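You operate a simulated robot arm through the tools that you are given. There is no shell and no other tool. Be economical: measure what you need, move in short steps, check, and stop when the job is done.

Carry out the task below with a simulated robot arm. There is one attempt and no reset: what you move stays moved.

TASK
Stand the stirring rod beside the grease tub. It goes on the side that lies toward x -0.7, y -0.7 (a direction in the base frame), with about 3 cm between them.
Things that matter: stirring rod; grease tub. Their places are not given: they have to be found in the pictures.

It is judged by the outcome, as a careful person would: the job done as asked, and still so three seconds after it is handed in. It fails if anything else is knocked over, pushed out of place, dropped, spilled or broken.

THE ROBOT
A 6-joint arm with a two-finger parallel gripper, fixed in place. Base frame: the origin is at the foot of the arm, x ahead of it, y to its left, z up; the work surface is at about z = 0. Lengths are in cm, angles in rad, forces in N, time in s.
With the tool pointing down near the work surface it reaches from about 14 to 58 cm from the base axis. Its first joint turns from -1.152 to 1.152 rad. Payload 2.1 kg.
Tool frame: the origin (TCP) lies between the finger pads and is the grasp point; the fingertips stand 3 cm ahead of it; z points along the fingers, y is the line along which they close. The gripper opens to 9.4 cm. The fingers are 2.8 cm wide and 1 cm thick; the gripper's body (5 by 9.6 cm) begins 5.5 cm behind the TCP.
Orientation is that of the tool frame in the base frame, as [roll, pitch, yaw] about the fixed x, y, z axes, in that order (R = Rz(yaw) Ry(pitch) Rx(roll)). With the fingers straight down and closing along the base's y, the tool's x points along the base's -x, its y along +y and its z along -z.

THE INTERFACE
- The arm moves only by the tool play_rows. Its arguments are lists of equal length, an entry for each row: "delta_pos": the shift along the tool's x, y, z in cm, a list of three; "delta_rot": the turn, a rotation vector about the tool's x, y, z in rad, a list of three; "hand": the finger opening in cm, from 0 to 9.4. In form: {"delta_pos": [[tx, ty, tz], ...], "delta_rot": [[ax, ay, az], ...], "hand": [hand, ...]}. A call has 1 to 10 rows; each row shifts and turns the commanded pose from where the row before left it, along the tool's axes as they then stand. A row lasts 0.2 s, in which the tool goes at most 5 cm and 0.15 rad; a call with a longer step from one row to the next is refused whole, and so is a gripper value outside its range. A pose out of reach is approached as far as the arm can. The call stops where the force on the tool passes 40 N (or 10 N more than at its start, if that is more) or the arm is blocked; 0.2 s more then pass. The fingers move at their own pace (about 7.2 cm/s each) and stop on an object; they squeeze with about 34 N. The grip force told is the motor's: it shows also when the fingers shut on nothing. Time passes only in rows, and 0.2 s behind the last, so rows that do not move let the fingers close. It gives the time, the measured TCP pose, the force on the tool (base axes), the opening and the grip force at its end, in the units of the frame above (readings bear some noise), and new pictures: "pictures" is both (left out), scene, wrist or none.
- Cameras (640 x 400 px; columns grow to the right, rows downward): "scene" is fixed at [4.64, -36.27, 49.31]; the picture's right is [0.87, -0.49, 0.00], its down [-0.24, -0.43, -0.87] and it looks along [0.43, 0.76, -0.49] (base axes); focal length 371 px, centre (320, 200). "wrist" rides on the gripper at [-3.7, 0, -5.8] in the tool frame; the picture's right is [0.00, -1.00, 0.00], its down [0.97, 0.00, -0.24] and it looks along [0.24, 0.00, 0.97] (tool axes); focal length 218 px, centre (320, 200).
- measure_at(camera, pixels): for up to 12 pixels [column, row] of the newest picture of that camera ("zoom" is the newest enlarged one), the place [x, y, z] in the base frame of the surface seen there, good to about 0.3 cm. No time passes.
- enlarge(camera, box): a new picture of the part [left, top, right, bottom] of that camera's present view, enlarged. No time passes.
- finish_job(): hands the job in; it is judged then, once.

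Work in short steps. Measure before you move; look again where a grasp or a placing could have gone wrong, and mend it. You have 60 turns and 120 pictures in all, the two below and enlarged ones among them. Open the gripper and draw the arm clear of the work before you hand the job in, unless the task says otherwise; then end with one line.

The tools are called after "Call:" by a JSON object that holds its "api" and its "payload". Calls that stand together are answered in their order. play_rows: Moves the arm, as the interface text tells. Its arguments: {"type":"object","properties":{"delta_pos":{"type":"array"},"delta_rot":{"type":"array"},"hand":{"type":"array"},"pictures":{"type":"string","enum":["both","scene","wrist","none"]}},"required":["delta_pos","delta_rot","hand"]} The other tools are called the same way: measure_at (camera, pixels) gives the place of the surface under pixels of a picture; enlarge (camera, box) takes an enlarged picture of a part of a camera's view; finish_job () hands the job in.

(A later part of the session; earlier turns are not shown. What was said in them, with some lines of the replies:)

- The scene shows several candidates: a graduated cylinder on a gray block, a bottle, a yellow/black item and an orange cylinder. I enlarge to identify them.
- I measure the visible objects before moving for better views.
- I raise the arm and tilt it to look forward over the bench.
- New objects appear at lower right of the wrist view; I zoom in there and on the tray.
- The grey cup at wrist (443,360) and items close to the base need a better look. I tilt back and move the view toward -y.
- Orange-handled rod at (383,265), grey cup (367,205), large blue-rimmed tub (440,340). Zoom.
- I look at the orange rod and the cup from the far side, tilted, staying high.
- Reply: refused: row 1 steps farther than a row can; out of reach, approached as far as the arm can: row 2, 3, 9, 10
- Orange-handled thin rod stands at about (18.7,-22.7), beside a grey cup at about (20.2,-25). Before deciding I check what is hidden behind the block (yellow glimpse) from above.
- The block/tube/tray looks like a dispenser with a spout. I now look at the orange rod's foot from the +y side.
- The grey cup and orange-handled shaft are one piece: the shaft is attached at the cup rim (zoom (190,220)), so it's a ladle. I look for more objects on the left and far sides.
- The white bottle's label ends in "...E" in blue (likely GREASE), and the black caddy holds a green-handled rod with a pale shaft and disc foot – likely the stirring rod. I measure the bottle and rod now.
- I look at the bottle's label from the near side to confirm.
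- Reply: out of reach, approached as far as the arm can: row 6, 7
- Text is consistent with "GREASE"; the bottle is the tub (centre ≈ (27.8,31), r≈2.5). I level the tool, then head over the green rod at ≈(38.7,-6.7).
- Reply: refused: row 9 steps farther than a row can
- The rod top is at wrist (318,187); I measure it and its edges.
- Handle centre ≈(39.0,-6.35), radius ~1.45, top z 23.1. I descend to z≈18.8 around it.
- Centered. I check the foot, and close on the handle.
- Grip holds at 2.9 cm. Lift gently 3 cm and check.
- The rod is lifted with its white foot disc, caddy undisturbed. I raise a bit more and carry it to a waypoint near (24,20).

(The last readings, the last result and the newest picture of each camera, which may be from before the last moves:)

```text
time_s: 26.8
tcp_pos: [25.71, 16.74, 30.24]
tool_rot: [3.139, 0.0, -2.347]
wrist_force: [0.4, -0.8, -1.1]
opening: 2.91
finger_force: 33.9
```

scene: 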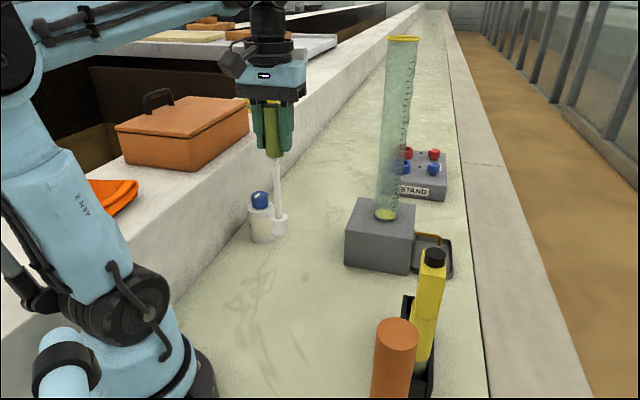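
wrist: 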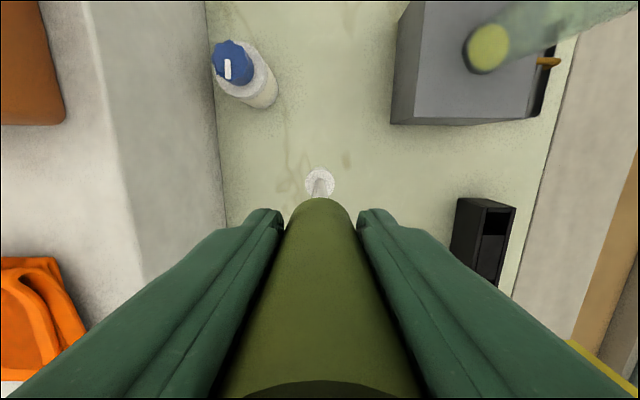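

I measure the tub, wall and rod foot.

Call:
{"api": "enlarge", "payload": {"camera": "scene", "box": [235, 90, 315, 250]}}

Call:
{"api": "measure_at", "payload": {"camera": "wrist", "pixels": [[233, 61], [214, 62], [251, 62], [233, 43], [233, 80], [272, 76], [245, 104], [266, 104], [219, 150], [225, 215], [190, 150], [130, 180]]}}

Call:
{"api": "measure_at", "payload": {"camera": "scene", "pixels": [[278, 231], [279, 224], [272, 226], [287, 226], [276, 180], [262, 240], [250, 236], [256, 210]]}}

```text
2.50 times, centred on (275, 170) of scene
```

zoom: 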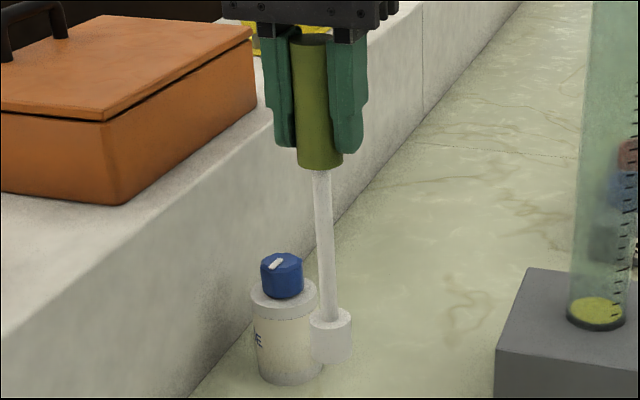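

```text
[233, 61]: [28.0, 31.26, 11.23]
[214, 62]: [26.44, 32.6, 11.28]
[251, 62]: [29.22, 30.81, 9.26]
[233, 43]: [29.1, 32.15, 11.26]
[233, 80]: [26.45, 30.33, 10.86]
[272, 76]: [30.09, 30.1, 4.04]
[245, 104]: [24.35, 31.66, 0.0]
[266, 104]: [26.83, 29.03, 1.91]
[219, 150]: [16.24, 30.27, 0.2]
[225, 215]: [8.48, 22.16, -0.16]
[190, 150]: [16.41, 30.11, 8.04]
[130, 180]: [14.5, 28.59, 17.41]
```

```text
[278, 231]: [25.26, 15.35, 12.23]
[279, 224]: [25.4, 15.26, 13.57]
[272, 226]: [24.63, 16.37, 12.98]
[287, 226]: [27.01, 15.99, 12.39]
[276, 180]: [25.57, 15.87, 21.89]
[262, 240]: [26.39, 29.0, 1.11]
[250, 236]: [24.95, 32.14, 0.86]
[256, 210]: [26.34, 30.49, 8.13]
```

Tub centre ≈(27.8,31.2), r≈2.45; wall is 7.6 cm from the goal (22.95,26.35). I move there at height, then lower partway.

Call:
{"api": "play_rows", "payload": {"delta_pos": [[-1.23, 2.17, 0], [-1.23, 2.17, 0], [-1.23, 2.17, 0], [-1.24, 2.19, 0], [0, 0, 3], [0, 0, 3], [0, 0, 2.2], [0, 0, 0]], "delta_rot": [[0, 0, 0], [0, 0, 0], [0, 0, 0], [0, 0, 0], [0, 0, 0], [0, 0, 0], [0, 0, 0], [0, 0, 0]], "hand": [1.5, 1.5, 1.5, 1.5, 1.5, 1.5, 1.5, 1.5], "pictures": "both"}}

```text
time_s: 28.6
tcp_pos: [23.03, 26.21, 21.87]
tool_rot: [3.138, -0.004, -2.346]
wrist_force: [-0.1, 0.1, 0.0]
opening: 2.93
finger_force: 34.4
```

scene: 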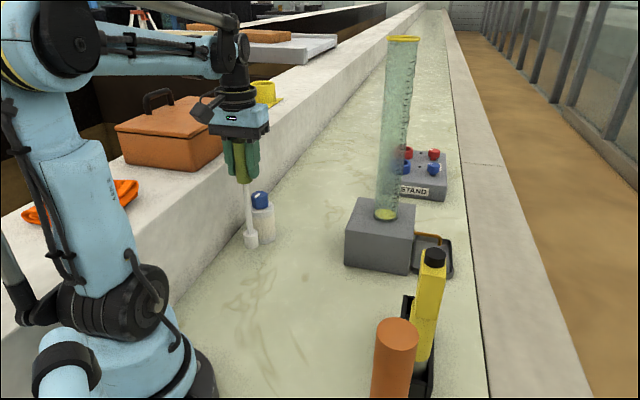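
wrist: 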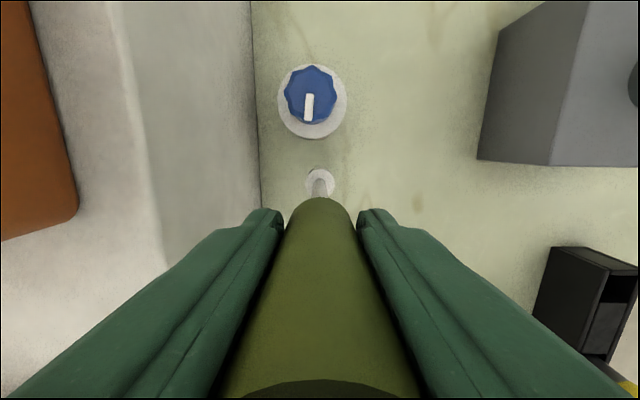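

Call:
{"api": "measure_at", "payload": {"camera": "wrist", "pixels": [[310, 90], [278, 105], [347, 105], [313, 136], [313, 66], [320, 172], [308, 184], [333, 184]]}}

Call:
{"api": "measure_at", "payload": {"camera": "scene", "pixels": [[251, 240], [251, 246], [245, 240], [257, 240], [252, 233]]}}

Call:
{"api": "enlarge", "payload": {"camera": "scene", "box": [215, 130, 305, 260]}}

```text
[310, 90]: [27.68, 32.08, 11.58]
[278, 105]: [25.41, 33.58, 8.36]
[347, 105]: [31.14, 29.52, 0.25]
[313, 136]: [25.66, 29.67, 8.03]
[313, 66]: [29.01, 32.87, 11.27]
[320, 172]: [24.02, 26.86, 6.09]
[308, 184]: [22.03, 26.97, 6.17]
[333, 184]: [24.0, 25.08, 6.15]
```

```text
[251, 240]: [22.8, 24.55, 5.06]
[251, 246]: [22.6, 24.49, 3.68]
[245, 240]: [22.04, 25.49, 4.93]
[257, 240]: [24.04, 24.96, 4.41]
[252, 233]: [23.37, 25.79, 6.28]
```

```text
3.08 times, centred on (260, 195) of scene
```

zoom: 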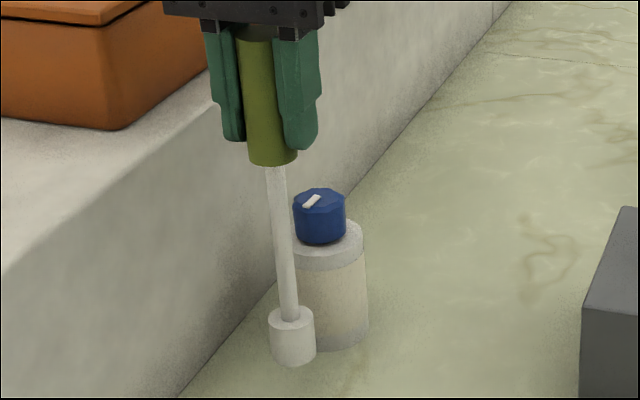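

Foot top at z 6.1, bottom ≈3.4. I nudge 0.25 cm closer and lower in small steps.

Call:
{"api": "play_rows", "payload": {"delta_pos": [[-0.25, 0.1, 0], [0, 0, 1.2], [0, 0, 1.0], [0, 0, 0.5], [0, 0, 0.2], [0, 0, 0]], "delta_rot": [[0, 0, 0], [0, 0, 0], [0, 0, 0], [0, 0, 0], [0, 0, 0], [0, 0, 0]], "hand": [1.5, 1.5, 1.5, 1.5, 1.5, 1.5], "pictures": "scene"}}

Call:
{"api": "enlarge", "payload": {"camera": "scene", "box": [215, 140, 305, 270]}}

```text
time_s: 30.0
tcp_pos: [23.05, 26.53, 19.01]
tool_rot: [3.138, -0.003, -2.343]
wrist_force: [0.0, -0.6, -0.5]
opening: 2.96
finger_force: 34.3
```

scene: 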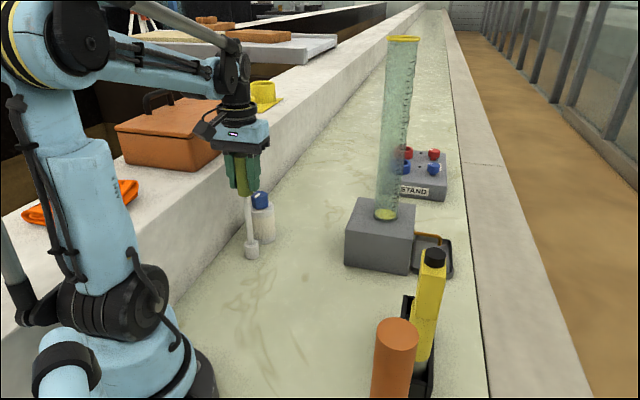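

```text
3.08 times, centred on (260, 205) of scene
```

zoom: 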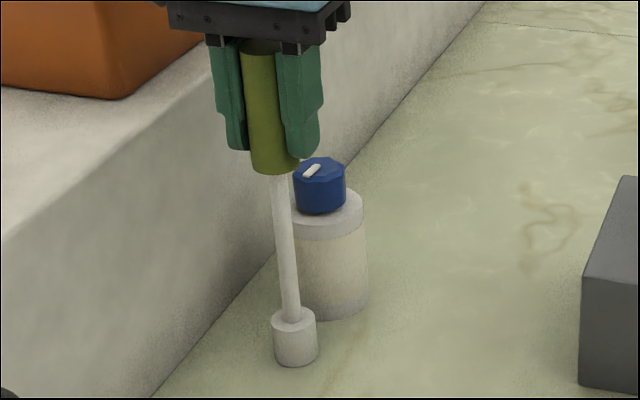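

No contact yet; continue in 0.1 cm steps watching force.

Call:
{"api": "play_rows", "payload": {"delta_pos": [[0, 0, 0.1], [0, 0, 0.1], [0, 0, 0.1], [0, 0, 0.1], [0, 0, 0]], "delta_rot": [[0, 0, 0], [0, 0, 0], [0, 0, 0], [0, 0, 0], [0, 0, 0]], "hand": [1.5, 1.5, 1.5, 1.5, 1.5], "pictures": "none"}}

Call:
{"api": "play_rows", "payload": {"delta_pos": [[0, 0, 0.1], [0, 0, 0]], "delta_rot": [[0, 0, 0], [0, 0, 0]], "hand": [1.5, 1.5], "pictures": "none"}}

```text
time_s: 31.2
tcp_pos: [23.19, 26.61, 18.73]
tool_rot: [3.139, -0.002, -2.345]
wrist_force: [-0.1, -0.1, 25.4]
opening: 2.94
finger_force: 33.6
```

```text
time_s: 31.8
tcp_pos: [23.07, 26.57, 18.54]
tool_rot: [3.138, -0.002, -2.345]
wrist_force: [-0.3, 0.5, 24.5]
opening: 2.95
finger_force: 34.1
```

Contact at 25 N: the foot is on the bench. I ease 0.1 cm up and open gradually.

Call:
{"api": "play_rows", "payload": {"delta_pos": [[0, 0, -0.1], [0, 0, 0], [0, 0, 0], [0, 0, 0], [0, 0, 0], [0, 0, 0], [0, 0, 0]], "delta_rot": [[0, 0, 0], [0, 0, 0], [0, 0, 0], [0, 0, 0], [0, 0, 0], [0, 0, 0], [0, 0, 0]], "hand": [1.5, 1.5, 2.9, 3.1, 3.4, 4, 5.5], "pictures": "both"}}

```text
time_s: 33.4
tcp_pos: [23.21, 26.5, 18.62]
tool_rot: [3.138, -0.001, -2.343]
wrist_force: [-0.8, 0.7, 0.0]
opening: 5.51
finger_force: 0.1
```

scene: 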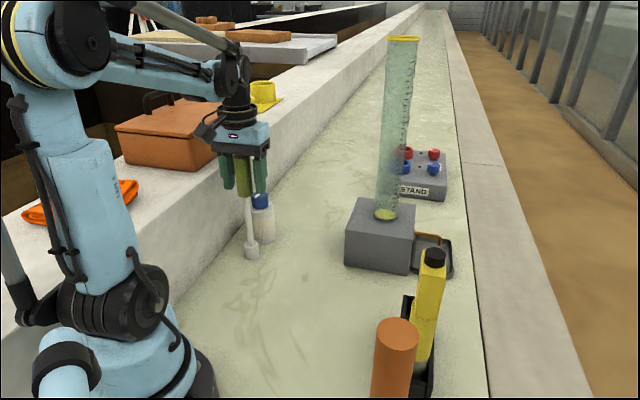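
wrist: 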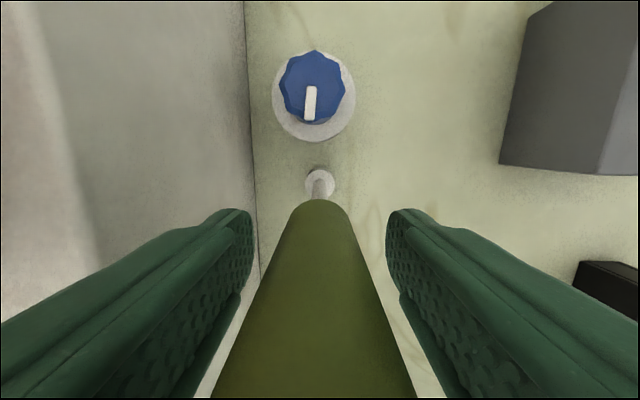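

The rod stands free. I withdraw straight up, then check.

Call:
{"api": "play_rows", "payload": {"delta_pos": [[0, 0, -1], [0, 0, -2.5], [0, 0, -4], [0, 0, -4], [0, 0, -4], [4, -2, 0], [4, -2, 0], [0, 0, 0]], "delta_rot": [[0, 0, 0], [0, 0, 0], [0, 0, 0], [0, 0, 0], [0, 0, 0], [0, 0, 0], [0, 0, 0], [0, 0, 0]], "hand": [5.5, 5.5, 5.5, 5.5, 5.5, 5.5, 5.5, 5.5], "pictures": "both"}}

Call:
{"api": "enlarge", "payload": {"camera": "scene", "box": [215, 140, 305, 270]}}

Call:
{"api": "enlarge", "payload": {"camera": "wrist", "box": [230, 0, 410, 200]}}

```text
time_s: 35.2
tcp_pos: [20.37, 17.89, 34.24]
tool_rot: [3.138, -0.003, -2.342]
wrist_force: [0.5, 0.0, 0.6]
opening: 5.48
finger_force: 0.1
```

scene: 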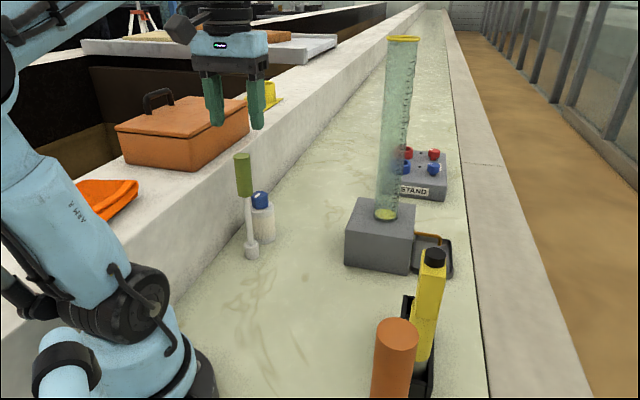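
wrist: 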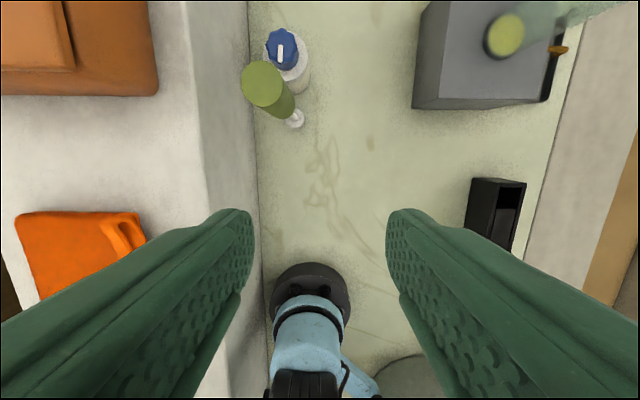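

```text
3.08 times, centred on (260, 205) of scene
```

zoom: 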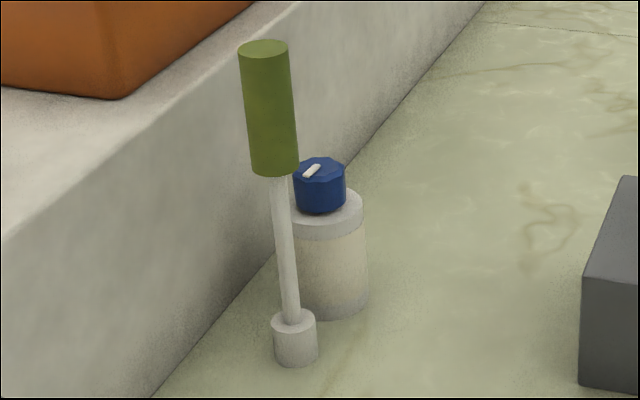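

```text
2.00 times, centred on (320, 100) of wrist
```

zoom: 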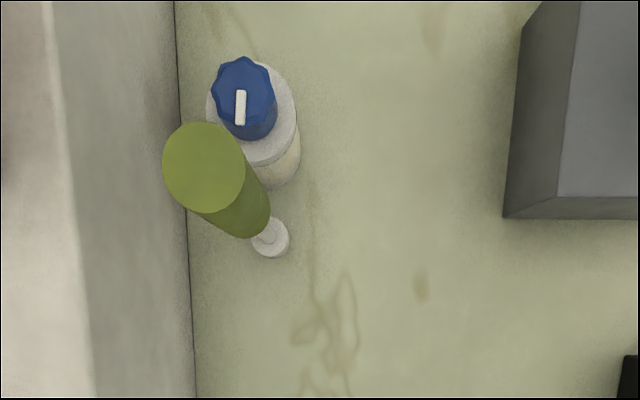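

Call:
{"api": "measure_at", "payload": {"camera": "wrist", "pixels": [[261, 84], [295, 120], [303, 118], [290, 125], [281, 50], [305, 82]]}}

Call:
{"api": "measure_at", "payload": {"camera": "scene", "pixels": [[242, 156], [244, 180], [250, 220], [251, 252], [246, 251], [258, 250], [265, 228], [264, 239]]}}

```text
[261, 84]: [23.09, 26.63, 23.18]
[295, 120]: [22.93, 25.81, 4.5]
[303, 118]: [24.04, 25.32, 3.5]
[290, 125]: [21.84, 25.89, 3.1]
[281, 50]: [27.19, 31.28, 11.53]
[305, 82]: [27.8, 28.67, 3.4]
```

```text
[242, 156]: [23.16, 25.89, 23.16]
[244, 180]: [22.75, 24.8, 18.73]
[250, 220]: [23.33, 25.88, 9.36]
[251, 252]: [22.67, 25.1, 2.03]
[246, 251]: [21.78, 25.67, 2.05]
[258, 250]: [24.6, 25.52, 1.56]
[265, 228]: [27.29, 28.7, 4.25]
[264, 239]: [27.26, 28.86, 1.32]
```

The rod stands upright at ≈(23.1,26.3), with a gap of about 3 cm to the tub at ≈(27.7,31.2) on the −x −y side. The arm is clear and nothing else has moved, so I hand in.

Call:
{"api": "finish_job", "payload": {}}

```text
The job is handed in.
```

I stood the green-handled stirring rod upright beside the white, blue-capped grease tub, on its (−0.7, −0.7) side with about 3 cm between them; I took that bottle for the tub because the visible end of its label reads "…E", without seeing the full word.
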